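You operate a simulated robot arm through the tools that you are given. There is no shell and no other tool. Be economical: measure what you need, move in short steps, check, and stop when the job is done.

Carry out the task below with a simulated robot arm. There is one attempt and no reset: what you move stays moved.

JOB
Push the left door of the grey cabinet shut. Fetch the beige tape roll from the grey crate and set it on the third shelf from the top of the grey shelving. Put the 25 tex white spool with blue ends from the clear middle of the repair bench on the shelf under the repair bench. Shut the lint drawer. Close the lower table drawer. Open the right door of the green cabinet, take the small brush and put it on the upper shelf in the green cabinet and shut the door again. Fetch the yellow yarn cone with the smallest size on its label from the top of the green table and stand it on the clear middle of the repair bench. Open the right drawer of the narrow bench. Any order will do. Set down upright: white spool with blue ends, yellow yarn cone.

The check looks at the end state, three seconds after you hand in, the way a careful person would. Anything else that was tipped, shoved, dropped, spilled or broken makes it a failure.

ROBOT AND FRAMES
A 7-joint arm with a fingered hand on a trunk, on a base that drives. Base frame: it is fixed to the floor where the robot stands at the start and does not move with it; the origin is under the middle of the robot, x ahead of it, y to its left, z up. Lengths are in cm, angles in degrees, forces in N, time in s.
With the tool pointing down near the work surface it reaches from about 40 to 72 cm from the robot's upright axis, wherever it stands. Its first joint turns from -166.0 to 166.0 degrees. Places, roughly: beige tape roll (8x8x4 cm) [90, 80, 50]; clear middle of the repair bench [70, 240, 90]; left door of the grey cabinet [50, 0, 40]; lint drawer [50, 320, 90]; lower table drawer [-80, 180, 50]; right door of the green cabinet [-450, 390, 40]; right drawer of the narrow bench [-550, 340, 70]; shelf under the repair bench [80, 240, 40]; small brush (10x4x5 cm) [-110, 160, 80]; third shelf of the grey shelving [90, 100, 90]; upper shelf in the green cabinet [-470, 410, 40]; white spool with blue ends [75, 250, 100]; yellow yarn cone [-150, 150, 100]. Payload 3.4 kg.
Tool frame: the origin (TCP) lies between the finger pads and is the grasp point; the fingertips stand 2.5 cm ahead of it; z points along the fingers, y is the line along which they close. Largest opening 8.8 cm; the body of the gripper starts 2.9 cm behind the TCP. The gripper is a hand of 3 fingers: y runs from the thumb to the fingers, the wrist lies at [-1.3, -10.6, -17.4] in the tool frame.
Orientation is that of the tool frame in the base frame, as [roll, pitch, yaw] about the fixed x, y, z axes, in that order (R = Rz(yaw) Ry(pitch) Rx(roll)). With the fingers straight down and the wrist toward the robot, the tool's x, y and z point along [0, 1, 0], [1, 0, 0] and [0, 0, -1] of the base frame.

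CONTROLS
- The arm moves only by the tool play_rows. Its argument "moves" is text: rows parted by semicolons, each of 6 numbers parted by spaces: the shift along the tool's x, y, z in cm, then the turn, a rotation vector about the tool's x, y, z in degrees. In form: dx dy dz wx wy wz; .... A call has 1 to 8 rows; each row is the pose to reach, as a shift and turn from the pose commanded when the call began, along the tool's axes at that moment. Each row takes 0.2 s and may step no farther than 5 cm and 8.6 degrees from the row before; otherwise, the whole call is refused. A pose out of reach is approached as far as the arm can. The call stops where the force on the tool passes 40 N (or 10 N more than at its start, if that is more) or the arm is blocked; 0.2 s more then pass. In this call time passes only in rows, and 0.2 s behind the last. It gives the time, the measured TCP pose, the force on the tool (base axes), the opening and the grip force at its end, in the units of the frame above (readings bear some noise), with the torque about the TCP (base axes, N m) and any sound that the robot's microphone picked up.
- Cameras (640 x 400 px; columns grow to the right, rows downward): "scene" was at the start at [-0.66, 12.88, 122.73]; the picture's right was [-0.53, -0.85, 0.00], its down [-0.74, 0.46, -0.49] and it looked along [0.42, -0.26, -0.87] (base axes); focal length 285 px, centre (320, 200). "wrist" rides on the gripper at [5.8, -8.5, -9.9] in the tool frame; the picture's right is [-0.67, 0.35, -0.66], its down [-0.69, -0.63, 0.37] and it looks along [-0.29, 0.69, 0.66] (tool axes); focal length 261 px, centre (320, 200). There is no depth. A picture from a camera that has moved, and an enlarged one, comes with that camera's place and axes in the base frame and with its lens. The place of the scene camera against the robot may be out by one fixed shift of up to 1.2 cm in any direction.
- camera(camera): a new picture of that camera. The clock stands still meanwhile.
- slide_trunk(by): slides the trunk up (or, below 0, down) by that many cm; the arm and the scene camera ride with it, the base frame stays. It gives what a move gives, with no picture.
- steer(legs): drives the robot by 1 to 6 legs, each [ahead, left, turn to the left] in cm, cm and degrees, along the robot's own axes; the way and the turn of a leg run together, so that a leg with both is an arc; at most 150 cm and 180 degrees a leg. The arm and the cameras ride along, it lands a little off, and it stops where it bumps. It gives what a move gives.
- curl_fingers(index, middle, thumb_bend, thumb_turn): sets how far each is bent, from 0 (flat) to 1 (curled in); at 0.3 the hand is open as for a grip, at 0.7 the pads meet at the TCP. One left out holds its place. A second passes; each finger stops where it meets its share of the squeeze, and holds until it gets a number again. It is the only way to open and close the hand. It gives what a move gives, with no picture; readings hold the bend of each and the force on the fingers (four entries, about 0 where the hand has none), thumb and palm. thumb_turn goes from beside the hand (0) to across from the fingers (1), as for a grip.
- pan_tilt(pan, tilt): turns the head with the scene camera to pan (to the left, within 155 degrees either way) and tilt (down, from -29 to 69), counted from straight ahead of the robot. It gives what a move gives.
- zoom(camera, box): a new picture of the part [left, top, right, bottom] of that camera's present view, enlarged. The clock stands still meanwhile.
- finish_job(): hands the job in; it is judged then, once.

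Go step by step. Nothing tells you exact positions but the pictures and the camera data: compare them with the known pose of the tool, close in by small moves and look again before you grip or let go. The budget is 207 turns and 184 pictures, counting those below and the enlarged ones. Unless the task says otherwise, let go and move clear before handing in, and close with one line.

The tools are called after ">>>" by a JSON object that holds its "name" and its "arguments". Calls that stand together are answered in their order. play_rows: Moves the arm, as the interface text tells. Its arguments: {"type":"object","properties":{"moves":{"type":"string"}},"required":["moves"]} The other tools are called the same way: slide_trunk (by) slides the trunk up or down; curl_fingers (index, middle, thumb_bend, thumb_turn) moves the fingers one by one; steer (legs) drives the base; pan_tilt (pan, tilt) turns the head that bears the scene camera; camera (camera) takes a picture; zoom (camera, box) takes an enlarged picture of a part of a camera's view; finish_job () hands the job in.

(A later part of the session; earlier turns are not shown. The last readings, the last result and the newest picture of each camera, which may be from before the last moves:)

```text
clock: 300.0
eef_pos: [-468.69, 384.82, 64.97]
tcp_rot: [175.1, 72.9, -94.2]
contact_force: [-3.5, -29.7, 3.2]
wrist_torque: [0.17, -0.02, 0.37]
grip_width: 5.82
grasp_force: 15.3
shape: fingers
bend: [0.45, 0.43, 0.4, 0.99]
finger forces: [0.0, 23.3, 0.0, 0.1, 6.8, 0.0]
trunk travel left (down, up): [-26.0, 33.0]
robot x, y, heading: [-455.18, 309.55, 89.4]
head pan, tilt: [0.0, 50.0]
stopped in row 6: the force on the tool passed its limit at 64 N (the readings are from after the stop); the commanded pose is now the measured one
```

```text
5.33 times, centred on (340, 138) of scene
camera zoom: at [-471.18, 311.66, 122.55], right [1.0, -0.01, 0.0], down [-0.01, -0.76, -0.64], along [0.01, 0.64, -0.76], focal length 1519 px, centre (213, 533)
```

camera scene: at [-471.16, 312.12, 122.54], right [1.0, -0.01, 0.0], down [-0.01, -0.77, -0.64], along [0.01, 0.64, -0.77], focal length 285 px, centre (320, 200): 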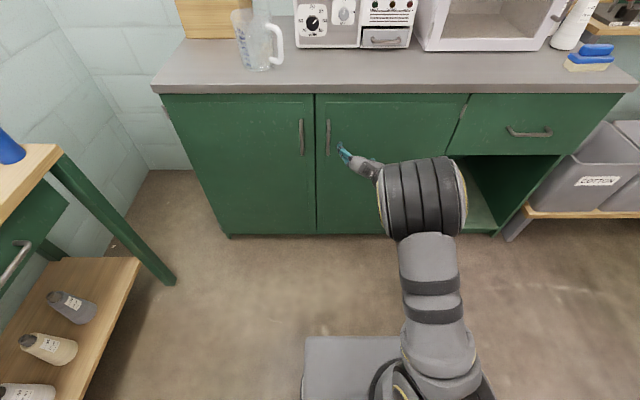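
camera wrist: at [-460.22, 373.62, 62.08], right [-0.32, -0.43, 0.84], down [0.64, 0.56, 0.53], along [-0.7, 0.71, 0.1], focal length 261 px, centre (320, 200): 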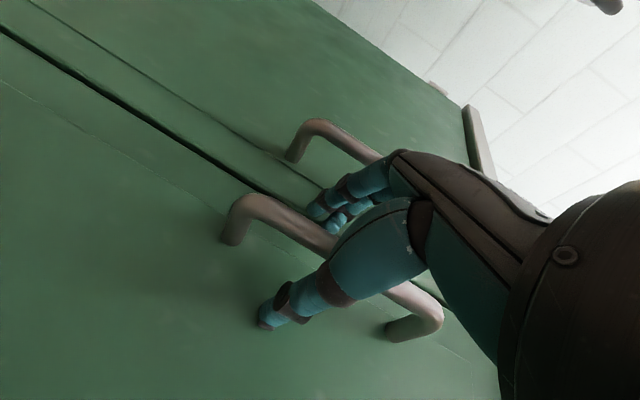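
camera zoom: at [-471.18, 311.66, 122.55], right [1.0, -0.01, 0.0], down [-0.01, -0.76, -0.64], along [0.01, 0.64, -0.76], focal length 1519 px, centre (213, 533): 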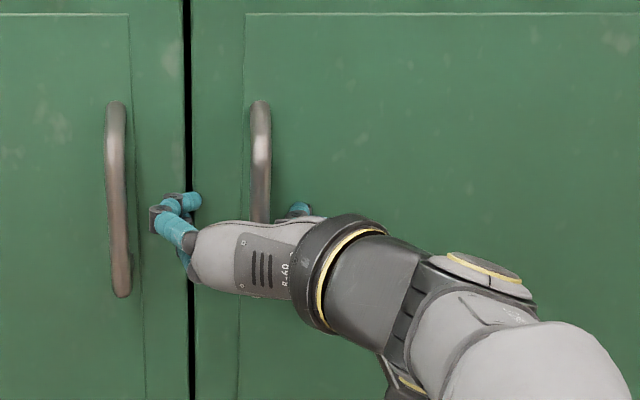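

The bar is straddled and the fingertips touch the door. I ease back slightly and close on the bar.

>>> {"name": "play_rows", "arguments": {"moves": "0.15 0 -0.5 0 0 0"}}

>>> {"name": "curl_fingers", "arguments": {"index": 0.85, "middle": 0.85, "thumb_bend": 0.75}}

>>> {"name": "camera", "arguments": {"camera": "wrist"}}

```text
clock: 300.4
eef_pos: [-468.47, 384.48, 64.9]
tcp_rot: [175.4, 72.9, -94.2]
contact_force: [-0.7, -11.0, 2.2]
wrist_torque: [0.12, 0.05, 0.36]
grip_width: 5.64
grasp_force: 5.5
shape: fingers
bend: [0.45, 0.43, 0.42, 0.99]
finger forces: [0.0, 10.4, 0.0, 0.0, 0.0, 0.0]
trunk travel left (down, up): [-26.0, 33.0]
robot x, y, heading: [-454.99, 309.31, 89.4]
head pan, tilt: [0.0, 50.0]
```

```text
clock: 301.4
eef_pos: [-468.35, 384.61, 64.88]
tcp_rot: [175.6, 72.9, -94.1]
contact_force: [3.0, 1.8, -0.1]
wrist_torque: [-0.02, -0.02, 0.05]
grip_width: 0.3
grasp_force: 2.7
shape: fingers
bend: [0.84, 0.84, 0.7, 1.0]
finger forces: [0.0, 0.0, 0.1, 0.1, 5.9, 0.1]
trunk travel left (down, up): [-26.0, 33.0]
robot x, y, heading: [-455.07, 309.89, 89.4]
head pan, tilt: [0.0, 50.0]
```

```text
65 pictures are left
camera wrist: at [-459.93, 373.35, 61.95], right [-0.33, -0.43, 0.84], down [0.64, 0.55, 0.53], along [-0.69, 0.71, 0.09], focal length 261 px, centre (320, 200)
```

wrist: 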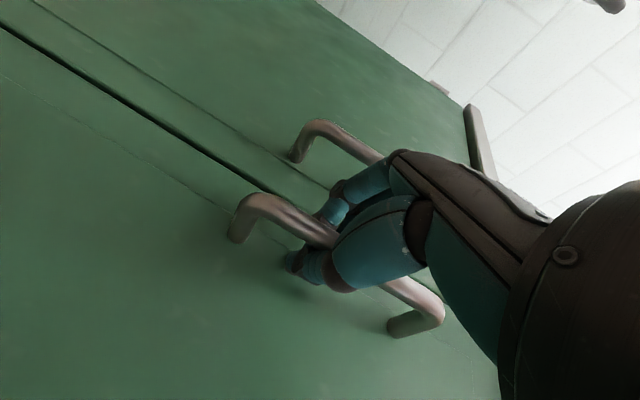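

Fingers are hooked round the bar. I pull the door along its arc, turning the hand with it.

>>> {"name": "play_rows", "arguments": {"moves": "1 -0.15 -3.25 -4.8 0 -1.4; 1.96 -0.6 -6.4 -9.6 0 -2.8; 2.93 -1.3 -9.56 -14.4 0 -4.2; 3.87 -2.3 -12.6 -19.2 0 -5.6; 4.78 -3.6 -15.6 -24 0 -7"}}

>>> {"name": "camera", "arguments": {"camera": "scene"}}

```text
clock: 302.6
eef_pos: [-464.58, 368.36, 64.79]
tcp_rot: [174.7, 73.6, -69.9]
contact_force: [16.0, 8.2, 0.3]
wrist_torque: [-0.04, 0.02, 0.23]
grip_width: 0.66
grasp_force: 13.5
shape: fingers
bend: [0.84, 0.84, 0.7, 1.0]
finger forces: [0.1, 2.2, 0.1, 0.1, 23.9, 0.0]
trunk travel left (down, up): [-26.0, 33.0]
robot x, y, heading: [-455.28, 309.65, 89.5]
head pan, tilt: [0.0, 50.0]
```

```text
64 pictures are left
camera scene: at [-471.01, 312.12, 122.56], right [1.0, -0.01, 0.0], down [-0.01, -0.77, -0.64], along [0.01, 0.64, -0.77], focal length 285 px, centre (320, 200)
```

scene: 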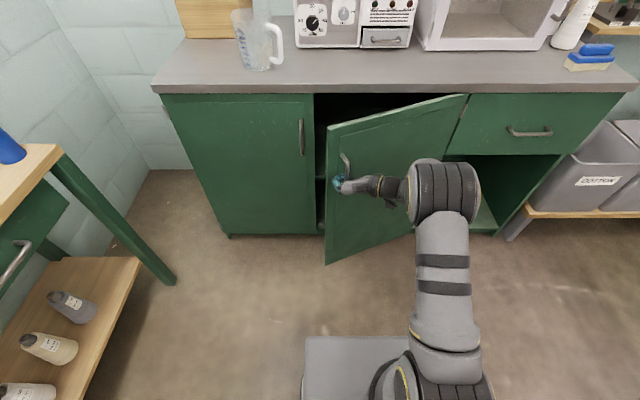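

The door is open about 27°. I continue along the arc.

>>> {"name": "play_rows", "arguments": {"moves": "1.03 -2.47 -3.37 -5.75 0 -1.7; 2.2 -3.53 -7.17 -11.5 0 -3.4; 3.28 -4.94 -10.7 -17.2 0 -5.1; 4.37 -6.8 -14.2 -23 0 -6.8; 5.36 -9 -17.5 -28.7 0 -8.5"}}

>>> {"name": "camera", "arguments": {"camera": "scene"}}

```text
clock: 303.7
eef_pos: [-451.67, 356.59, 64.63]
tcp_rot: [173.6, 74.3, -44.1]
contact_force: [-12.4, -17.2, 6.6]
wrist_torque: [-0.11, 0.0, -0.57]
grip_width: 0.08
grasp_force: 21.0
shape: fingers
bend: [0.85, 0.85, 0.73, 1.0]
finger forces: [19.9, 4.8, 0.1, 0.1, 17.8, 0.1]
trunk travel left (down, up): [-26.0, 33.0]
robot x, y, heading: [-454.85, 309.68, 89.8]
head pan, tilt: [0.0, 50.0]
stopped in row 5: the force on the tool passed its limit at 42 N (the readings are from after the stop); the commanded pose is now the measured one
```

```text
63 pictures are left
camera scene: at [-471.38, 311.74, 122.53], right [1.0, -0.01, 0.0], down [-0.01, -0.76, -0.64], along [0.01, 0.64, -0.76], focal length 285 px, centre (320, 200)
```

scene: 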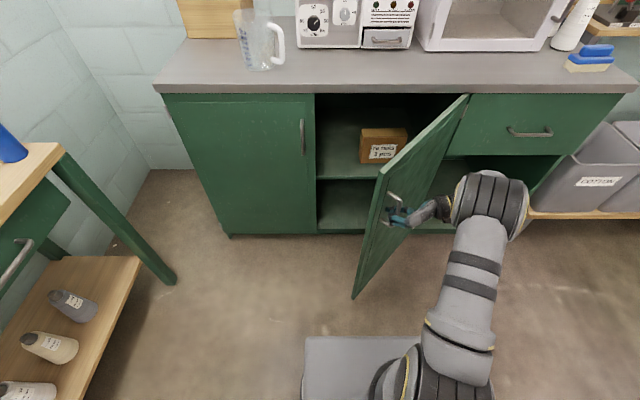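

The door is open about 60°, giving access to the upper shelf left of the small box. I open the fingers and withdraw.

>>> {"name": "curl_fingers", "arguments": {"index": 0.4, "middle": 0.4, "thumb_bend": 0.35}}

>>> {"name": "play_rows", "arguments": {"moves": "0.8 0 -3 0 0 0; 1.6 0 -6 0 0 0; 2.4 0 -9 0 0 0"}}

>>> {"name": "steer", "arguments": {"legs": [[-4, 0, 0]]}}

>>> {"name": "camera", "arguments": {"camera": "scene"}}

```text
clock: 304.7
eef_pos: [-451.44, 356.82, 64.46]
tcp_rot: [173.8, 74.3, -44.2]
contact_force: [-0.3, -0.2, 0.0]
wrist_torque: [-0.02, -0.01, 0.02]
grip_width: 6.81
grasp_force: 0.0
shape: fingers
bend: [0.4, 0.4, 0.35, 0.98]
finger forces: [0.0, 0.1, 0.1, 0.0, 0.1, 0.0]
trunk travel left (down, up): [-26.0, 33.0]
robot x, y, heading: [-455.04, 309.85, 89.4]
head pan, tilt: [0.0, 50.0]
```

```text
clock: 305.5
eef_pos: [-443.9, 351.0, 64.4]
tcp_rot: [173.5, 74.2, -44.5]
contact_force: [0.0, -0.2, 0.0]
wrist_torque: [0.0, -0.01, 0.01]
grip_width: 6.85
grasp_force: 0.1
shape: fingers
bend: [0.4, 0.4, 0.35, 0.98]
finger forces: [0.0, 0.0, 0.0, 0.0, 0.0, 0.1]
trunk travel left (down, up): [-26.0, 33.0]
robot x, y, heading: [-455.48, 309.29, 89.3]
head pan, tilt: [0.0, 50.0]
```

```text
clock: 306.4
eef_pos: [-443.94, 347.0, 64.44]
tcp_rot: [173.8, 74.2, -44.1]
contact_force: [-0.5, -0.5, -0.5]
wrist_torque: [-0.01, -0.01, 0.03]
grip_width: 6.85
grasp_force: 0.0
shape: fingers
bend: [0.4, 0.4, 0.35, 0.98]
finger forces: [0.1, 0.0, 0.0, 0.1, 0.1, 0.0]
trunk travel left (down, up): [-26.0, 33.0]
robot x, y, heading: [-454.88, 305.49, 89.3]
head pan, tilt: [0.0, 50.0]
```

```text
62 pictures are left
camera scene: at [-471.23, 307.94, 122.54], right [1.0, -0.01, 0.0], down [-0.01, -0.77, -0.64], along [0.01, 0.64, -0.77], focal length 285 px, centre (320, 200)
```

scene: 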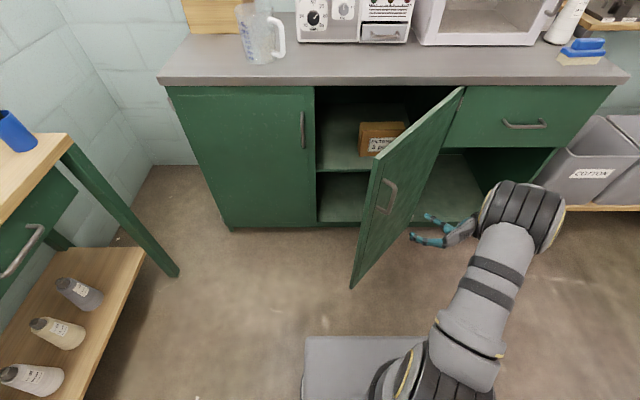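

Next, the narrow bench's right drawer (handle near (−535, 339, 70)). I raise the trunk above the door, turn left to face that bench, and roll the hand back so it closes vertically.

>>> {"name": "slide_trunk", "arguments": {"by": 33}}

>>> {"name": "steer", "arguments": {"legs": [[0, 0, 91]]}}

>>> {"name": "play_rows", "arguments": {"moves": "0 0 0 8 0 2.3; 0 0 0 16 0 4.6; 0 0 0 24 0 6.9; 0 0 0 32 0 9.2; 0 0 0 40 0 11.5; 0 0 0 45 0 13"}}

>>> {"name": "play_rows", "arguments": {"moves": "0 0 0 0 0 8.5; 0 0 0 0 0 17; 0 0 0 0 0 25.5; 0 0 0 0 0 34; 0 0 0 0 0 42.5; 0 0 0 0 0 51; 0 0 0 0 0 59.5; 0 0 0 0 0 68"}}

>>> {"name": "play_rows", "arguments": {"moves": "0 0 0 0 0 8; 0 0 0 0 0 16; 0 0 0 0 0 22"}}

>>> {"name": "camera", "arguments": {"camera": "scene"}}

```text
clock: 309.6
eef_pos: [-444.03, 346.97, 97.44]
tcp_rot: [173.5, 74.3, -44.5]
contact_force: [0.3, -0.5, -0.3]
wrist_torque: [0.02, 0.03, 0.0]
grip_width: 6.85
grasp_force: 0.1
shape: fingers
bend: [0.4, 0.4, 0.35, 0.98]
finger forces: [0.1, 0.0, 0.1, 0.0, 0.0, 0.0]
trunk travel left (down, up): [-59.0, 0.0]
robot x, y, heading: [-455.29, 305.58, 89.3]
head pan, tilt: [0.0, 50.0]
```

```text
clock: 313.9
eef_pos: [-496.87, 315.68, 97.46]
tcp_rot: [174.2, 74.2, 47.6]
contact_force: [-1.1, 0.0, -0.4]
wrist_torque: [0.03, 0.01, -0.01]
grip_width: 6.86
grasp_force: 0.0
shape: fingers
bend: [0.4, 0.4, 0.35, 0.98]
finger forces: [0.0, 0.0, 0.0, 0.0, 0.1, 0.0]
trunk travel left (down, up): [-59.0, 0.0]
robot x, y, heading: [-454.86, 305.68, -179.1]
head pan, tilt: [0.0, 50.0]
```

```text
clock: 315.3
eef_pos: [-496.89, 315.56, 97.45]
tcp_rot: [174.9, 72.8, 1.4]
contact_force: [0.4, -0.3, -0.1]
wrist_torque: [-0.01, 0.0, 0.01]
grip_width: 6.85
grasp_force: 0.1
shape: fingers
bend: [0.4, 0.4, 0.35, 0.98]
finger forces: [0.0, 0.1, 0.1, 0.0, 0.0, 0.1]
trunk travel left (down, up): [-59.0, 0.0]
robot x, y, heading: [-455.56, 305.45, -179.0]
head pan, tilt: [0.0, 50.0]
```

```text
clock: 317.1
eef_pos: [-496.88, 315.59, 97.5]
tcp_rot: [108.1, 19.3, -76.9]
contact_force: [-0.3, 0.1, -0.7]
wrist_torque: [-0.01, 0.03, 0.0]
grip_width: 6.84
grasp_force: 0.0
shape: fingers
bend: [0.4, 0.4, 0.35, 0.98]
finger forces: [0.0, 0.1, 0.1, 0.0, 0.0, 0.0]
trunk travel left (down, up): [-59.0, 0.0]
robot x, y, heading: [-454.81, 305.27, -179.2]
head pan, tilt: [0.0, 50.0]
```

```text
clock: 317.9
eef_pos: [-496.93, 315.68, 97.41]
tcp_rot: [107.2, -1.6, -83.7]
contact_force: [1.2, -0.1, 0.0]
wrist_torque: [0.02, -0.02, 0.03]
grip_width: 6.87
grasp_force: 0.0
shape: fingers
bend: [0.4, 0.4, 0.35, 0.98]
finger forces: [0.0, 0.1, 0.0, 0.1, 0.0, 0.0]
trunk travel left (down, up): [-59.0, 0.0]
robot x, y, heading: [-455.69, 305.53, -179.0]
head pan, tilt: [0.0, 50.0]
```

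```text
61 pictures are left
camera scene: at [-456.89, 290.25, 155.54], right [-0.02, 1.0, 0.0], down [0.77, 0.01, -0.64], along [-0.64, -0.01, -0.77], focal length 285 px, centre (320, 200)
```

scene: 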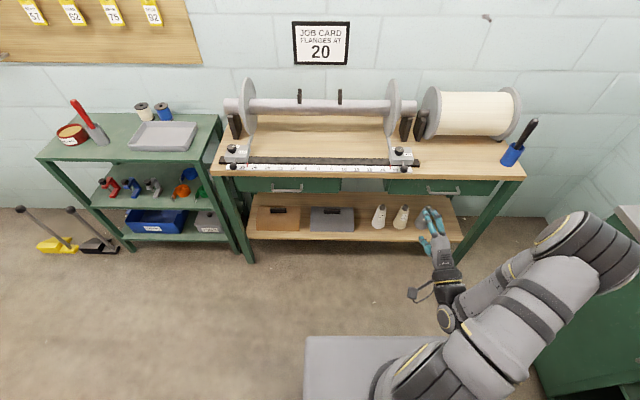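

The right drawer's handle bar is at about (−533, 338, z≈70). I move closer (clear of the open door), and lower the trunk.

>>> {"name": "steer", "arguments": {"legs": [[15, -14, 0]]}}

>>> {"name": "slide_trunk", "arguments": {"by": -27}}

>>> {"name": "play_rows", "arguments": {"moves": "-2.7 0 0 0 -3 0.9; -5.4 0 0 0 -6 1.9; -8 0 0 0 -6 1.9"}}

>>> {"name": "camera", "arguments": {"camera": "scene"}}

>>> {"name": "camera", "arguments": {"camera": "wrist"}}

```text
clock: 319.5
eef_pos: [-512.11, 329.31, 97.46]
tcp_rot: [107.2, -1.5, -83.6]
contact_force: [0.4, 0.1, -0.4]
wrist_torque: [-0.02, -0.02, 0.02]
grip_width: 6.84
grasp_force: 0.0
shape: fingers
bend: [0.4, 0.4, 0.35, 0.98]
finger forces: [0.0, 0.0, 0.0, 0.0, 0.1, 0.1]
trunk travel left (down, up): [-59.0, 0.0]
robot x, y, heading: [-470.8, 319.26, -179.2]
head pan, tilt: [0.0, 50.0]
```

```text
clock: 322.3
eef_pos: [-512.06, 329.31, 70.47]
tcp_rot: [107.1, -1.5, -83.5]
contact_force: [-0.6, -0.1, 0.5]
wrist_torque: [0.02, 0.01, 0.0]
grip_width: 6.87
grasp_force: 0.0
shape: fingers
bend: [0.4, 0.4, 0.35, 0.98]
finger forces: [0.1, 0.0, 0.0, 0.0, 0.0, 0.1]
trunk travel left (down, up): [-32.0, 27.0]
robot x, y, heading: [-470.38, 318.94, -179.1]
head pan, tilt: [0.0, 50.0]
```

```text
clock: 323.1
eef_pos: [-513.03, 337.24, 70.3]
tcp_rot: [107.3, -1.5, -89.9]
contact_force: [0.1, 0.0, -0.2]
wrist_torque: [-0.02, 0.01, 0.01]
grip_width: 6.86
grasp_force: 0.0
shape: fingers
bend: [0.4, 0.4, 0.35, 0.98]
finger forces: [0.1, 0.0, 0.0, 0.0, 0.0, 0.1]
trunk travel left (down, up): [-32.0, 27.0]
robot x, y, heading: [-470.62, 319.02, -179.1]
head pan, tilt: [0.0, 50.0]
```

```text
60 pictures are left
camera scene: at [-472.12, 303.88, 128.54], right [-0.02, 1.0, 0.0], down [0.77, 0.01, -0.64], along [-0.64, -0.01, -0.77], focal length 285 px, centre (320, 200)
```

scene: 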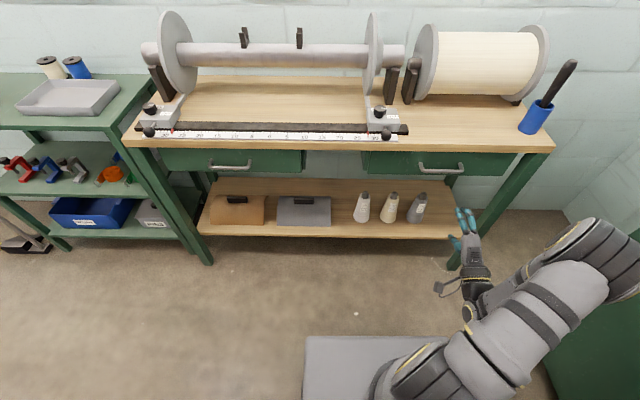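

```text
59 pictures are left
camera wrist: at [-500.99, 331.23, 65.24], right [0.52, 0.68, 0.51], down [-0.16, 0.67, -0.73], along [-0.84, 0.3, 0.46], focal length 261 px, centre (320, 200)
```

wrist: 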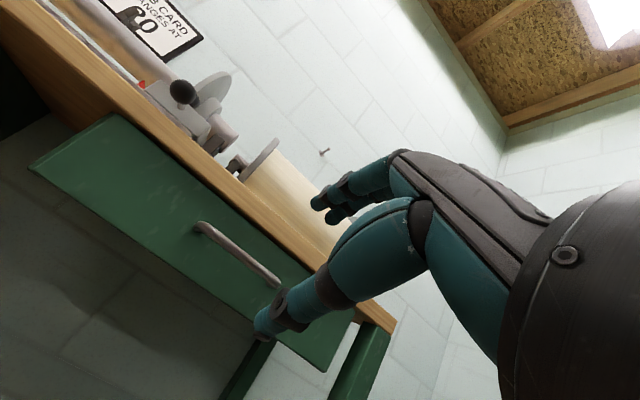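

By both cameras the bar is near (−534, 338, 69.5). I narrow the fingers and advance so they straddle it.

>>> {"name": "curl_fingers", "arguments": {"index": 0.45, "middle": 0.45, "thumb_bend": 0.45}}

>>> {"name": "play_rows", "arguments": {"moves": "-0.2 0.6 4 0 0 0; -0.4 1.7 8 0 0 0; -0.6 2.9 12 0 0 0; -0.6 3.6 14.7 0 0 0"}}

>>> {"name": "camera", "arguments": {"camera": "wrist"}}

>>> {"name": "zoom", "arguments": {"camera": "scene", "box": [380, 120, 520, 220]}}

```text
clock: 324.1
eef_pos: [-513.03, 337.13, 70.25]
tcp_rot: [107.2, -1.5, -90.1]
contact_force: [-0.5, 0.4, 0.5]
wrist_torque: [0.0, -0.01, 0.0]
grip_width: 5.3
grasp_force: 0.1
shape: fingers
bend: [0.45, 0.45, 0.45, 0.99]
finger forces: [0.1, 0.0, 0.0, 0.1, 0.0, 0.0]
trunk travel left (down, up): [-32.0, 27.0]
robot x, y, heading: [-470.46, 319.13, -179.1]
head pan, tilt: [0.0, 50.0]
```

```text
clock: 325.1
eef_pos: [-528.08, 337.71, 69.34]
tcp_rot: [107.2, -1.5, -89.9]
contact_force: [0.2, -0.7, 0.1]
wrist_torque: [0.03, -0.03, -0.01]
grip_width: 5.34
grasp_force: 0.0
shape: fingers
bend: [0.45, 0.45, 0.45, 0.99]
finger forces: [0.0, 0.0, 0.0, 0.1, 0.0, 0.0]
trunk travel left (down, up): [-32.0, 27.0]
robot x, y, heading: [-470.33, 319.69, -179.1]
head pan, tilt: [0.0, 50.0]
```

```text
58 pictures are left
camera wrist: at [-516.17, 331.76, 64.29], right [0.52, 0.68, 0.51], down [-0.16, 0.67, -0.73], along [-0.84, 0.3, 0.46], focal length 261 px, centre (320, 200)
```

wrist: 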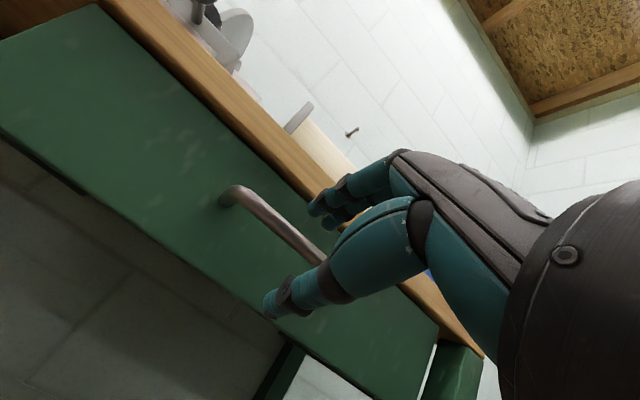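

```text
4.00 times, centred on (450, 170) of scene
camera zoom: at [-472.11, 303.89, 128.54], right [-0.02, 1.0, 0.0], down [0.77, 0.01, -0.64], along [-0.64, -0.01, -0.77], focal length 1139 px, centre (-200, 320)
```

zoom: 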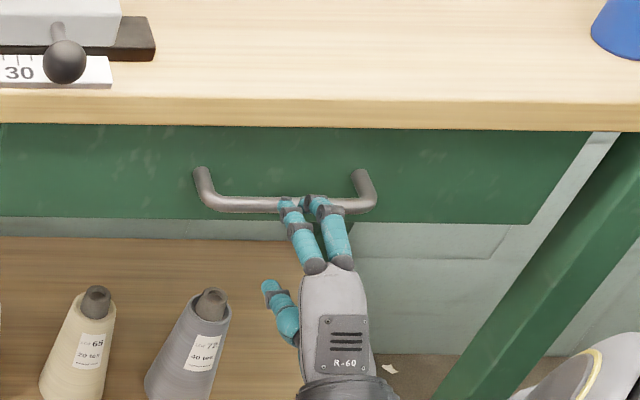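

The bar is between fingers (above) and thumb (below). I go on in and close.

>>> {"name": "play_rows", "arguments": {"moves": "0 0.6 1.9 0 0 0; 0 1.2 3.8 0 0 0; 0 1.6 5.2 0 0 0"}}

>>> {"name": "curl_fingers", "arguments": {"index": 0.85, "middle": 0.85, "thumb_bend": 0.75}}

>>> {"name": "camera", "arguments": {"camera": "wrist"}}

```text
clock: 326.1
eef_pos: [-533.13, 337.91, 69.47]
tcp_rot: [107.1, -1.6, -89.9]
contact_force: [25.0, -1.9, 3.2]
wrist_torque: [0.05, 0.74, 0.17]
grip_width: 5.23
grasp_force: 12.6
shape: fingers
bend: [0.45, 0.45, 0.45, 0.99]
finger forces: [17.6, 6.9, 0.0, 0.1, 0.1, 0.0]
trunk travel left (down, up): [-32.0, 27.0]
robot x, y, heading: [-469.99, 318.99, -179.0]
head pan, tilt: [0.0, 50.0]
stopped in row 3: the force on the tool passed its limit at 40 N (the readings are from after the stop); the commanded pose is now the measured one
```

```text
clock: 327.1
eef_pos: [-533.37, 338.02, 69.34]
tcp_rot: [107.2, -1.5, -90.0]
contact_force: [0.2, -0.3, 0.4]
wrist_torque: [0.02, -0.03, 0.02]
grip_width: 0.28
grasp_force: 0.5
shape: fingers
bend: [0.83, 0.84, 0.7, 1.0]
finger forces: [0.0, 0.3, 0.0, 0.0, 0.1, 0.0]
trunk travel left (down, up): [-32.0, 27.0]
robot x, y, heading: [-470.36, 319.09, -179.3]
head pan, tilt: [0.0, 50.0]
```

```text
56 pictures are left
camera wrist: at [-521.41, 331.87, 64.23], right [0.52, 0.68, 0.51], down [-0.16, 0.67, -0.73], along [-0.84, 0.3, 0.46], focal length 261 px, centre (320, 200)
```

wrist: 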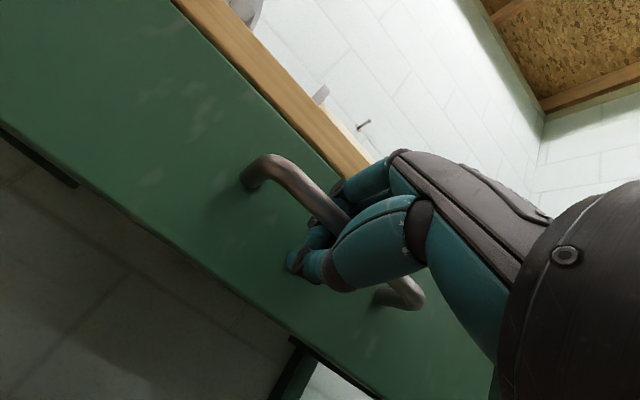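

The hand is hooked round the bar. I pull the drawer out about 15 cm.

>>> {"name": "play_rows", "arguments": {"moves": "0 -0.9 -2.9 0 0 0; 0 -1.8 -5.7 0 0 0; 0 -2.65 -8.6 0 0 0; 0 -3.5 -11.5 0 0 0; 0 -4.4 -14.3 0 0 0"}}

>>> {"name": "camera", "arguments": {"camera": "scene"}}

```text
clock: 328.3
eef_pos: [-518.35, 337.99, 69.47]
tcp_rot: [107.2, -1.5, -90.0]
contact_force: [0.7, 0.4, 0.6]
wrist_torque: [0.0, 0.02, -0.01]
grip_width: 0.39
grasp_force: 0.1
shape: fingers
bend: [0.84, 0.84, 0.7, 1.0]
finger forces: [0.0, 0.1, 0.0, 0.1, 0.1, 0.1]
trunk travel left (down, up): [-32.0, 27.0]
robot x, y, heading: [-470.67, 318.88, -179.4]
head pan, tilt: [0.0, 50.0]
```

```text
55 pictures are left
camera scene: at [-472.05, 303.88, 128.54], right [-0.02, 1.0, 0.0], down [0.77, 0.01, -0.64], along [-0.64, -0.01, -0.77], focal length 285 px, centre (320, 200)
```

scene: 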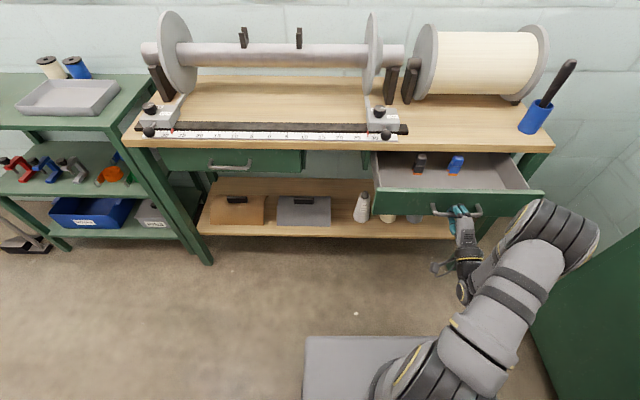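

The drawer is open about 14 cm. I pull it a bit farther by backing the base 8 cm, then release.

>>> {"name": "steer", "arguments": {"legs": [[-8, 0, 0]]}}

>>> {"name": "curl_fingers", "arguments": {"index": 0.42, "middle": 0.42, "thumb_bend": 0.4}}

>>> {"name": "camera", "arguments": {"camera": "scene"}}

```text
clock: 329.3
eef_pos: [-510.33, 338.05, 69.27]
tcp_rot: [107.3, -1.5, -89.9]
contact_force: [-3.9, -0.8, 0.5]
wrist_torque: [0.01, 0.0, 0.0]
grip_width: 0.43
grasp_force: 1.3
shape: fingers
bend: [0.84, 0.84, 0.7, 1.0]
finger forces: [0.9, 2.1, 0.1, 0.0, 0.1, 0.0]
trunk travel left (down, up): [-32.0, 27.0]
robot x, y, heading: [-462.34, 319.28, -178.9]
head pan, tilt: [0.0, 50.0]
```

```text
clock: 330.3
eef_pos: [-510.34, 338.04, 69.41]
tcp_rot: [107.2, -1.5, -90.0]
contact_force: [1.9, -0.1, -0.2]
wrist_torque: [0.01, 0.02, 0.0]
grip_width: 6.08
grasp_force: 0.7
shape: fingers
bend: [0.42, 0.43, 0.4, 0.99]
finger forces: [0.0, 1.5, 0.1, 0.1, 0.1, 0.1]
trunk travel left (down, up): [-32.0, 27.0]
robot x, y, heading: [-462.15, 319.52, -178.9]
head pan, tilt: [0.0, 50.0]
```

```text
54 pictures are left
camera scene: at [-463.96, 304.01, 128.54], right [-0.02, 1.0, 0.0], down [0.77, 0.01, -0.64], along [-0.64, -0.01, -0.77], focal length 285 px, centre (320, 200)
```

scene: 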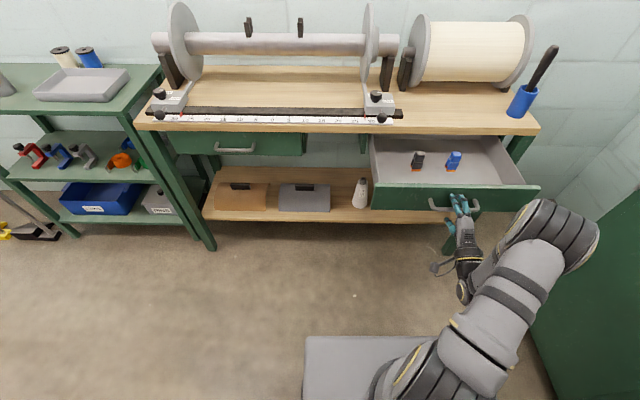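

The drawer is well open. I back the hand off the bar, raise the trunk above the cabinet door, and drive backwards along the aisle toward the green table for the brush.

>>> {"name": "steer", "arguments": {"legs": [[-9, 0, 0]]}}

>>> {"name": "slide_trunk", "arguments": {"by": 27}}

>>> {"name": "camera", "arguments": {"camera": "scene"}}

```text
clock: 331.4
eef_pos: [-501.26, 338.19, 69.31]
tcp_rot: [107.2, -1.6, -89.9]
contact_force: [0.3, 0.4, -0.6]
wrist_torque: [-0.01, 0.02, -0.03]
grip_width: 6.08
grasp_force: 0.1
shape: fingers
bend: [0.42, 0.42, 0.4, 0.99]
finger forces: [0.0, 0.0, 0.1, 0.0, 0.0, 0.0]
trunk travel left (down, up): [-32.0, 27.0]
robot x, y, heading: [-453.37, 319.28, -179.4]
head pan, tilt: [0.0, 50.0]
```

```text
clock: 334.2
eef_pos: [-501.31, 338.19, 96.26]
tcp_rot: [107.1, -1.5, -90.0]
contact_force: [0.4, -0.1, 0.3]
wrist_torque: [0.02, -0.01, 0.01]
grip_width: 6.09
grasp_force: 0.1
shape: fingers
bend: [0.42, 0.42, 0.4, 0.99]
finger forces: [0.0, 0.0, 0.0, 0.0, 0.0, 0.0]
trunk travel left (down, up): [-59.0, 0.0]
robot x, y, heading: [-453.05, 319.27, -179.0]
head pan, tilt: [0.0, 50.0]
```

```text
53 pictures are left
camera scene: at [-454.85, 304.15, 155.53], right [-0.02, 1.0, 0.0], down [0.77, 0.01, -0.64], along [-0.64, -0.01, -0.77], focal length 285 px, centre (320, 200)
```

scene: 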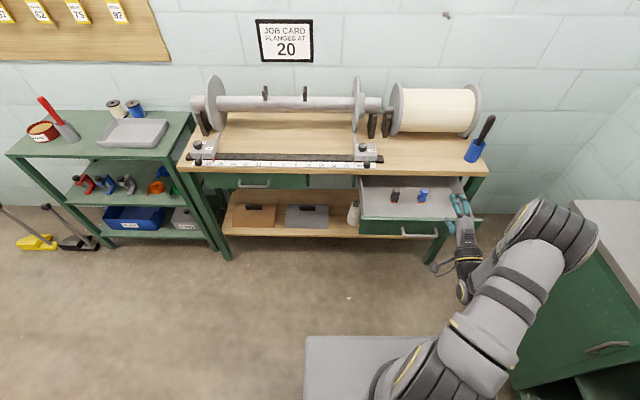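

Drawer stays open. Now the drive back to the green table's front side.

>>> {"name": "steer", "arguments": {"legs": [[-150, 0, 0], [-150, 0, 0], [-128, 0, 0], [0, 150, 0]]}}

>>> {"name": "play_rows", "arguments": {"moves": "0 0 0 8 0 0; 0 0 0 16 0 0; 0 0 0 24 0 0; 0 0 0 32 0 0; 0 0 0 40 0 0; 0 0 0 48 0 0; 0 0 0 56 0 0; 0 0 0 63 0 0"}}

>>> {"name": "camera", "arguments": {"camera": "scene"}}

```text
clock: 361.7
eef_pos: [-70.53, 193.95, 96.3]
tcp_rot: [107.1, -1.5, -89.3]
contact_force: [-0.2, 0.5, 0.3]
wrist_torque: [-0.01, 0.03, 0.0]
grip_width: 6.06
grasp_force: 0.0
shape: fingers
bend: [0.42, 0.42, 0.4, 0.99]
finger forces: [0.0, 0.0, 0.0, 0.0, 0.0, 0.1]
trunk travel left (down, up): [-59.0, 0.0]
robot x, y, heading: [-21.96, 175.4, -178.6]
head pan, tilt: [0.0, 50.0]
```

```text
clock: 363.5
eef_pos: [-70.48, 193.87, 96.3]
tcp_rot: [170.3, -1.5, -89.5]
contact_force: [0.4, 0.0, 0.8]
wrist_torque: [-0.02, 0.03, 0.0]
grip_width: 6.07
grasp_force: 0.1
shape: fingers
bend: [0.42, 0.42, 0.4, 0.99]
finger forces: [0.0, 0.0, 0.0, 0.0, 0.1, 0.0]
trunk travel left (down, up): [-59.0, 0.0]
robot x, y, heading: [-22.37, 175.63, -178.3]
head pan, tilt: [0.0, 50.0]
```

```text
52 pictures are left
camera scene: at [-23.78, 160.34, 155.54], right [-0.03, 1.0, 0.0], down [0.77, 0.02, -0.64], along [-0.64, -0.02, -0.77], focal length 285 px, centre (320, 200)
```

scene: 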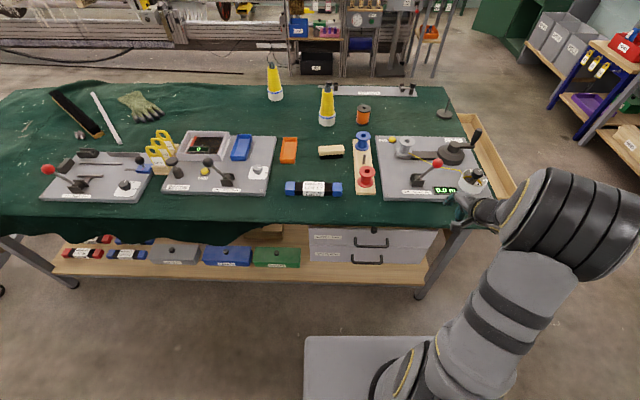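

The brush lies at about (−110, 162.7) with its length along y. I line up and move over it.

>>> {"name": "play_rows", "arguments": {"moves": "4 0 0 0 0 0; 8 0 0 0 0 0; 12 0 0 0 0 0; 16 0 0 0 0 0"}}

>>> {"name": "steer", "arguments": {"legs": [[0, 14.5, -1.4], [23, 0, 0]]}}

>>> {"name": "play_rows", "arguments": {"moves": "0 4.5 0.8 0 0 0; 0 9 1.6 0 0 0; 0 13.5 2.4 0 0 0"}}

>>> {"name": "camera", "arguments": {"camera": "wrist"}}

>>> {"name": "camera", "arguments": {"camera": "scene"}}

```text
clock: 364.5
eef_pos: [-70.46, 177.82, 96.85]
tcp_rot: [170.2, -1.5, -89.3]
contact_force: [-0.1, 0.3, -0.2]
wrist_torque: [-0.02, -0.01, 0.01]
grip_width: 6.1
grasp_force: 0.2
shape: fingers
bend: [0.42, 0.42, 0.4, 0.99]
finger forces: [0.1, 0.0, 0.0, 0.0, 0.1, 0.1]
trunk travel left (down, up): [-59.0, 0.0]
robot x, y, heading: [-22.04, 175.56, -178.5]
head pan, tilt: [0.0, 50.0]
```

```text
clock: 367.2
eef_pos: [-93.15, 164.44, 96.82]
tcp_rot: [170.3, -1.6, -90.6]
contact_force: [-0.1, 0.3, 0.4]
wrist_torque: [-0.03, 0.0, 0.01]
grip_width: 6.12
grasp_force: 0.1
shape: fingers
bend: [0.42, 0.42, 0.4, 0.99]
finger forces: [0.0, 0.1, 0.0, 0.1, 0.0, 0.1]
trunk travel left (down, up): [-59.0, 0.0]
robot x, y, heading: [-44.84, 160.88, -179.7]
head pan, tilt: [0.0, 50.0]
```

```text
clock: 368.0
eef_pos: [-106.82, 164.56, 96.83]
tcp_rot: [170.1, -1.6, -90.7]
contact_force: [0.2, -0.7, -0.2]
wrist_torque: [0.01, -0.06, -0.04]
grip_width: 6.08
grasp_force: 0.1
shape: fingers
bend: [0.42, 0.42, 0.4, 0.99]
finger forces: [0.0, 0.1, 0.0, 0.0, 0.0, 0.0]
trunk travel left (down, up): [-59.0, 0.0]
robot x, y, heading: [-44.9, 161.06, -179.6]
head pan, tilt: [0.0, 50.0]
```

```text
51 pictures are left
camera wrist: at [-96.88, 158.74, 105.23], right [-0.22, 0.69, 0.69], down [0.57, 0.67, -0.49], along [-0.79, 0.28, -0.54], focal length 261 px, centre (320, 200)
```

wrist: 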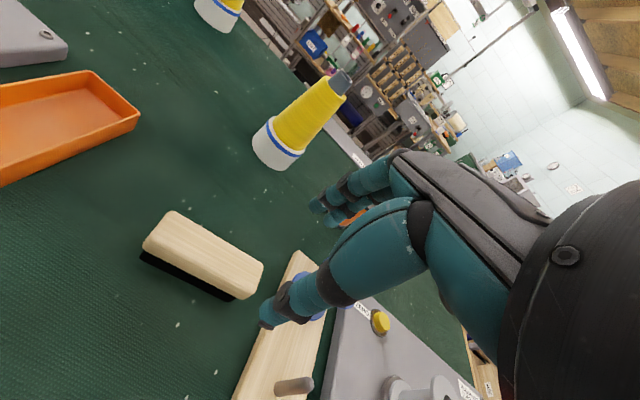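

```text
50 pictures are left
camera scene: at [-46.91, 145.76, 155.54], right [0.0, 1.0, 0.0], down [0.77, 0.0, -0.64], along [-0.64, 0.0, -0.77], focal length 285 px, centre (320, 200)
```

scene: 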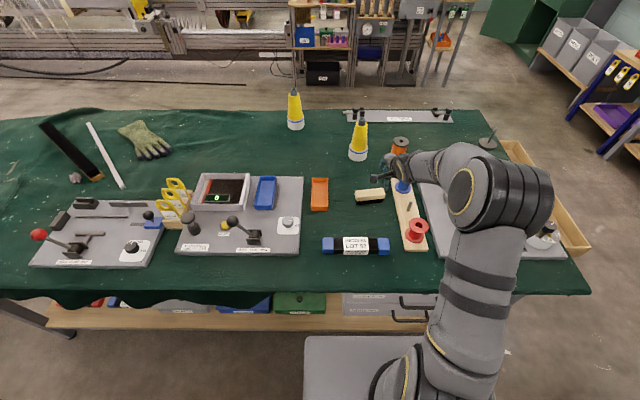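

Wrist camera puts the brush centre at (−109.8, 161.7), top z≈84. I open the hand, centre over it, and lower partway.

>>> {"name": "curl_fingers", "arguments": {"index": 0.3, "middle": 0.3, "thumb_bend": 0.3}}

>>> {"name": "play_rows", "arguments": {"moves": "2.9 2.95 0.5 0 0 0; 2.9 2.3 4.4 0 0 0; 2.9 1.6 8 0 0 0"}}

>>> {"name": "camera", "arguments": {"camera": "wrist"}}

>>> {"name": "zoom", "arguments": {"camera": "scene", "box": [320, 150, 440, 225]}}

```text
clock: 369.0
eef_pos: [-106.81, 164.49, 96.84]
tcp_rot: [170.3, -1.6, -90.7]
contact_force: [1.3, -0.3, 0.5]
wrist_torque: [0.01, 0.02, 0.03]
grip_width: 8.44
grasp_force: 0.2
shape: fingers
bend: [0.3, 0.3, 0.3, 0.98]
finger forces: [0.0, 0.0, 0.0, 0.0, 0.0, 0.1]
trunk travel left (down, up): [-59.0, 0.0]
robot x, y, heading: [-44.83, 160.8, -179.8]
head pan, tilt: [0.0, 50.0]
```

```text
clock: 369.8
eef_pos: [-109.8, 161.55, 89.27]
tcp_rot: [170.2, -1.5, -90.8]
contact_force: [0.3, -0.2, -0.6]
wrist_torque: [-0.02, 0.01, -0.03]
grip_width: 8.45
grasp_force: 0.0
shape: fingers
bend: [0.3, 0.3, 0.3, 0.98]
finger forces: [0.1, 0.1, 0.1, 0.1, 0.1, 0.0]
trunk travel left (down, up): [-59.0, 0.0]
robot x, y, heading: [-44.86, 160.95, -179.5]
head pan, tilt: [0.0, 50.0]
```

```text
49 pictures are left
camera wrist: at [-99.74, 155.84, 97.61], right [-0.22, 0.69, 0.69], down [0.57, 0.67, -0.49], along [-0.79, 0.28, -0.54], focal length 261 px, centre (320, 200)
```

wrist: 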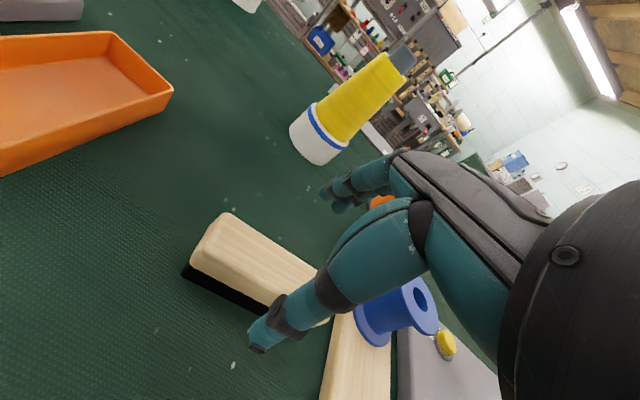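

```text
5.33 times, centred on (380, 188) of scene
camera zoom: at [-46.88, 145.76, 155.54], right [0.0, 1.0, 0.0], down [0.77, 0.0, -0.64], along [-0.64, 0.0, -0.77], focal length 1519 px, centre (0, 267)
```

zoom: 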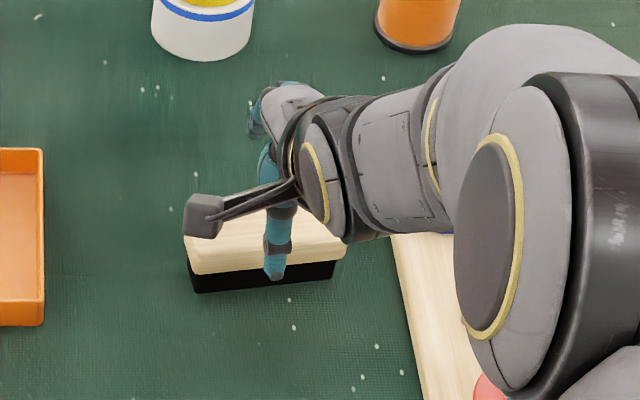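

Centred. I lower with less tilt so the thumb clears the table, then close.

>>> {"name": "play_rows", "arguments": {"moves": "0 -0.5 2.8 4 0 0; 0 -0.95 5.5 8 0 0"}}

>>> {"name": "curl_fingers", "arguments": {"index": 0.65, "middle": 0.65, "thumb_bend": 0.6}}

>>> {"name": "camera", "arguments": {"camera": "wrist"}}

```text
clock: 370.4
eef_pos: [-109.72, 161.37, 83.64]
tcp_rot: [178.2, -1.7, -90.8]
contact_force: [-0.4, -0.8, -0.3]
wrist_torque: [0.0, 0.03, -0.01]
grip_width: 8.45
grasp_force: 0.1
shape: fingers
bend: [0.3, 0.3, 0.3, 0.98]
finger forces: [0.0, 0.1, 0.0, 0.0, 0.0, 0.0]
trunk travel left (down, up): [-59.0, 0.0]
robot x, y, heading: [-44.65, 161.02, -180.1]
head pan, tilt: [0.0, 50.0]
```

```text
clock: 371.4
eef_pos: [-109.71, 161.53, 83.64]
tcp_rot: [178.2, -1.6, -90.8]
contact_force: [0.3, 0.9, 0.0]
wrist_torque: [0.0, 0.05, -0.02]
grip_width: 2.53
grasp_force: 5.4
shape: fingers
bend: [0.61, 0.61, 0.56, 1.0]
finger forces: [2.9, 3.1, 0.0, 0.1, 5.5, 0.1]
trunk travel left (down, up): [-59.0, 0.0]
robot x, y, heading: [-44.92, 161.3, -179.7]
head pan, tilt: [0.0, 50.0]
```

```text
47 pictures are left
camera wrist: at [-101.01, 155.74, 93.45], right [-0.32, 0.69, 0.65], down [0.63, 0.67, -0.4], along [-0.71, 0.28, -0.65], focal length 261 px, centre (320, 200)
```

wrist: 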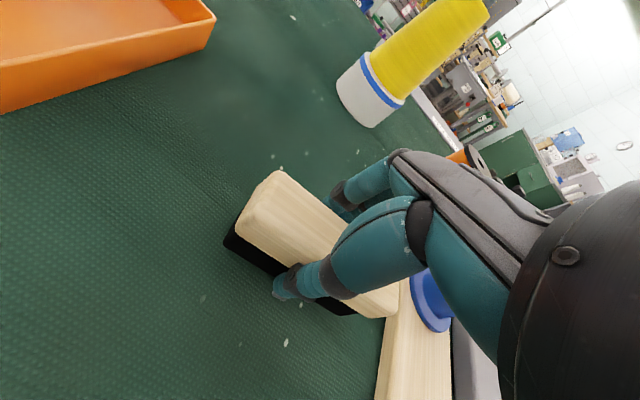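

It has only a light grip; I tighten and lift a little to check.

>>> {"name": "curl_fingers", "arguments": {"index": 0.8, "middle": 0.8, "thumb_bend": 0.75}}

>>> {"name": "play_rows", "arguments": {"moves": "0 0.1 -2 0 0 0; 0 0.2 -5 0 0 0"}}

>>> {"name": "camera", "arguments": {"camera": "wrist"}}

>>> {"name": "zoom", "arguments": {"camera": "scene", "box": [320, 150, 440, 225]}}

```text
clock: 372.4
eef_pos: [-109.78, 161.48, 83.61]
tcp_rot: [178.2, -1.5, -90.8]
contact_force: [0.4, -0.5, 0.3]
wrist_torque: [0.0, 0.0, 0.01]
grip_width: 2.14
grasp_force: 23.7
shape: fingers
bend: [0.73, 0.63, 0.57, 1.0]
finger forces: [12.3, 11.4, 0.0, 0.0, 22.6, 0.1]
trunk travel left (down, up): [-59.0, 0.0]
robot x, y, heading: [-45.1, 160.98, -179.7]
head pan, tilt: [0.0, 50.0]
```

```text
clock: 373.0
eef_pos: [-109.7, 161.48, 88.78]
tcp_rot: [178.3, -1.6, -90.7]
contact_force: [-0.2, 0.1, -0.7]
wrist_torque: [-0.01, -0.01, 0.01]
grip_width: 2.16
grasp_force: 22.6
shape: fingers
bend: [0.73, 0.63, 0.57, 1.0]
finger forces: [12.4, 11.4, 0.1, 0.1, 22.3, 0.1]
trunk travel left (down, up): [-59.0, 0.0]
robot x, y, heading: [-45.07, 160.97, -179.8]
head pan, tilt: [0.0, 50.0]
```

```text
46 pictures are left
camera wrist: at [-101.05, 155.79, 98.51], right [-0.32, 0.69, 0.65], down [0.63, 0.67, -0.4], along [-0.71, 0.28, -0.65], focal length 261 px, centre (320, 200)
```

wrist: 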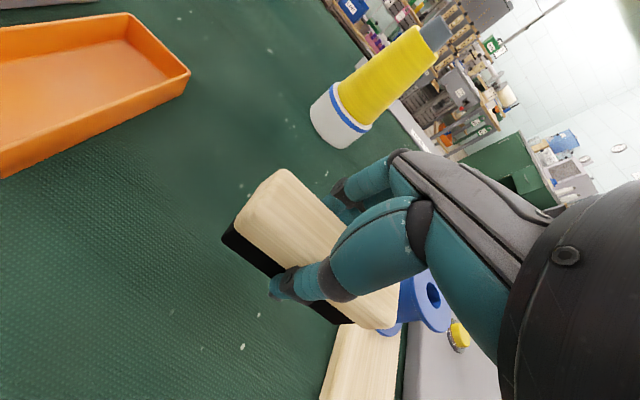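

```text
5.33 times, centred on (380, 188) of scene
camera zoom: at [-46.83, 145.75, 155.53], right [0.0, 1.0, 0.0], down [0.77, 0.0, -0.64], along [-0.64, 0.0, -0.77], focal length 1519 px, centre (0, 267)
```

zoom: 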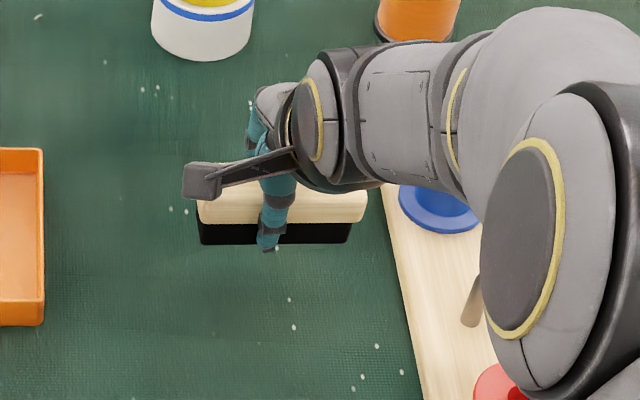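

The brush is held firmly. I raise and retract it, back off the table, and drive to the cabinet aisle, turning before the narrow bench.

>>> {"name": "play_rows", "arguments": {"moves": "0 0 -4 0 0 0; 0 -2 -8 0 0 0; 0 -5 -11.5 0 0 0; 0 -9 -13 0 0 0"}}

>>> {"name": "steer", "arguments": {"legs": [[-20, 0, 0], [0, -152, 0], [150, 0, 0], [150, 0, 0], [73, 0, 0], [0, 0, -90]]}}

>>> {"name": "camera", "arguments": {"camera": "scene"}}

```text
clock: 374.0
eef_pos: [-100.39, 161.78, 101.38]
tcp_rot: [178.2, -1.5, -90.6]
contact_force: [0.5, -0.5, -1.0]
wrist_torque: [-0.01, 0.02, -0.02]
grip_width: 2.11
grasp_force: 22.7
shape: fingers
bend: [0.73, 0.63, 0.57, 1.0]
finger forces: [12.3, 11.0, 0.0, 0.0, 22.1, 0.0]
trunk travel left (down, up): [-59.0, 0.0]
robot x, y, heading: [-44.5, 160.63, -179.7]
head pan, tilt: [0.0, 50.0]
```

```text
refused: -152 is not a number from -150 to 150
```

```text
44 pictures are left
camera scene: at [-46.77, 145.74, 155.53], right [0.0, 1.0, 0.0], down [0.77, 0.0, -0.64], along [-0.64, 0.0, -0.77], focal length 285 px, centre (320, 200)
```

scene: 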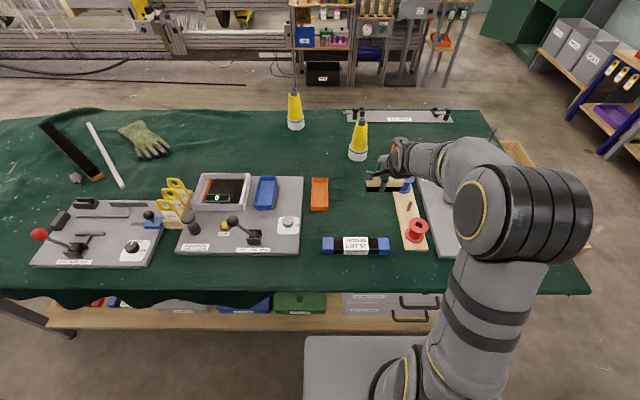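

>>> {"name": "steer", "arguments": {"legs": [[-20, 0, 0], [0, -150, 0], [150, 0, 0], [150, 0, 0], [73, 0, 0], [0, 0, -90]]}}

>>> {"name": "camera", "arguments": {"camera": "scene"}}

```text
clock: 404.1
eef_pos: [-394.56, 372.7, 101.3]
tcp_rot: [178.2, -1.5, 178.8]
contact_force: [0.1, -0.5, -0.5]
wrist_torque: [0.02, 0.0, 0.01]
grip_width: 2.1
grasp_force: 22.2
shape: fingers
bend: [0.73, 0.63, 0.58, 1.0]
finger forces: [11.7, 10.8, 0.1, 0.0, 21.4, 0.0]
trunk travel left (down, up): [-59.0, 0.0]
robot x, y, heading: [-396.1, 317.38, 89.5]
head pan, tilt: [0.0, 50.0]
```

```text
43 pictures are left
camera scene: at [-411.94, 319.57, 155.54], right [1.0, -0.01, 0.0], down [-0.01, -0.77, -0.64], along [0.0, 0.64, -0.77], focal length 285 px, centre (320, 200)
```

scene: 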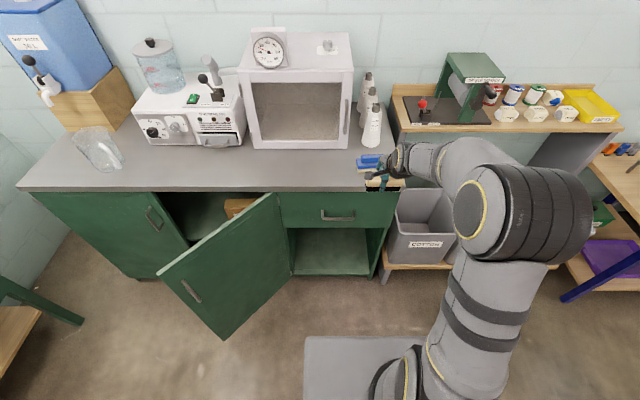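

The hand still holds the brush; the door is as I left it. I slide left in front of the opening.

>>> {"name": "steer", "arguments": {"legs": [[-4, 0, 0.5], [0, 89, 0]]}}

>>> {"name": "camera", "arguments": {"camera": "scene"}}

```text
clock: 409.3
eef_pos: [-482.92, 368.95, 101.36]
tcp_rot: [178.2, -1.4, 178.7]
contact_force: [0.3, 0.7, -0.7]
wrist_torque: [0.0, -0.02, 0.01]
grip_width: 2.08
grasp_force: 22.0
shape: fingers
bend: [0.73, 0.63, 0.58, 1.0]
finger forces: [11.7, 10.7, 0.0, 0.0, 21.4, 0.0]
trunk travel left (down, up): [-59.0, 0.0]
robot x, y, heading: [-484.12, 313.13, 89.9]
head pan, tilt: [0.0, 50.0]
```

```text
42 pictures are left
camera scene: at [-500.42, 315.82, 155.53], right [1.0, -0.01, 0.0], down [-0.01, -0.77, -0.64], along [0.0, 0.64, -0.77], focal length 285 px, centre (320, 200)
```

scene: 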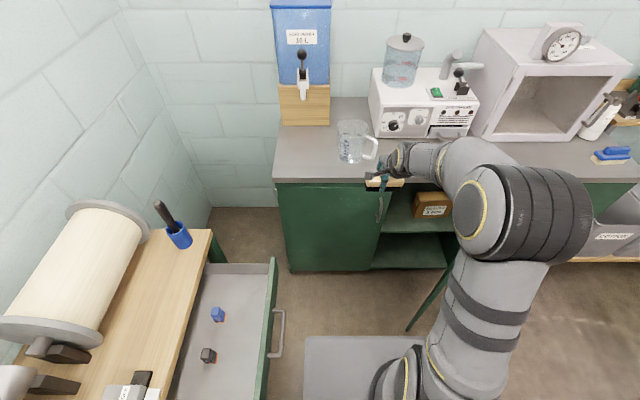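

The elbow would come down on the open door's edge here, so I back up first, then lower the trunk and look.

>>> {"name": "steer", "arguments": {"legs": [[-17, 5, 0]]}}

>>> {"name": "slide_trunk", "arguments": {"by": -40}}

>>> {"name": "slide_trunk", "arguments": {"by": -8}}

>>> {"name": "camera", "arguments": {"camera": "scene"}}

```text
clock: 410.8
eef_pos: [-488.07, 351.91, 101.33]
tcp_rot: [178.1, -1.5, 178.6]
contact_force: [-0.6, 0.1, -1.2]
wrist_torque: [0.02, 0.05, 0.0]
grip_width: 2.09
grasp_force: 22.1
shape: fingers
bend: [0.73, 0.63, 0.58, 1.0]
finger forces: [11.8, 10.7, 0.0, 0.1, 21.4, 0.1]
trunk travel left (down, up): [-59.0, 0.0]
robot x, y, heading: [-489.47, 296.38, 89.5]
head pan, tilt: [0.0, 50.0]
```

```text
clock: 414.6
eef_pos: [-488.04, 351.91, 61.33]
tcp_rot: [178.1, -1.4, 178.7]
contact_force: [0.3, 0.6, -1.0]
wrist_torque: [-0.02, 0.01, 0.05]
grip_width: 2.08
grasp_force: 22.1
shape: fingers
bend: [0.73, 0.63, 0.58, 1.0]
finger forces: [11.7, 10.6, 0.0, 0.0, 21.4, 0.0]
trunk travel left (down, up): [-19.0, 40.0]
robot x, y, heading: [-489.17, 297.02, 89.5]
head pan, tilt: [0.0, 50.0]
```

```text
clock: 415.8
eef_pos: [-487.96, 351.99, 53.29]
tcp_rot: [178.3, -1.5, 178.7]
contact_force: [-0.7, 0.2, -0.8]
wrist_torque: [0.0, 0.03, -0.01]
grip_width: 2.1
grasp_force: 21.8
shape: fingers
bend: [0.73, 0.63, 0.58, 1.0]
finger forces: [11.8, 10.7, 0.0, 0.0, 21.3, 0.0]
trunk travel left (down, up): [-11.0, 48.0]
robot x, y, heading: [-489.48, 296.61, 89.4]
head pan, tilt: [0.0, 50.0]
```

```text
41 pictures are left
camera scene: at [-505.53, 298.82, 107.54], right [1.0, -0.01, 0.0], down [-0.01, -0.77, -0.64], along [0.01, 0.64, -0.77], focal length 285 px, centre (320, 200)
```

scene: 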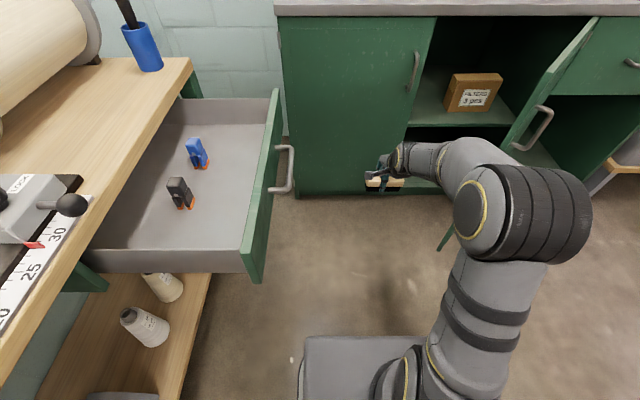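

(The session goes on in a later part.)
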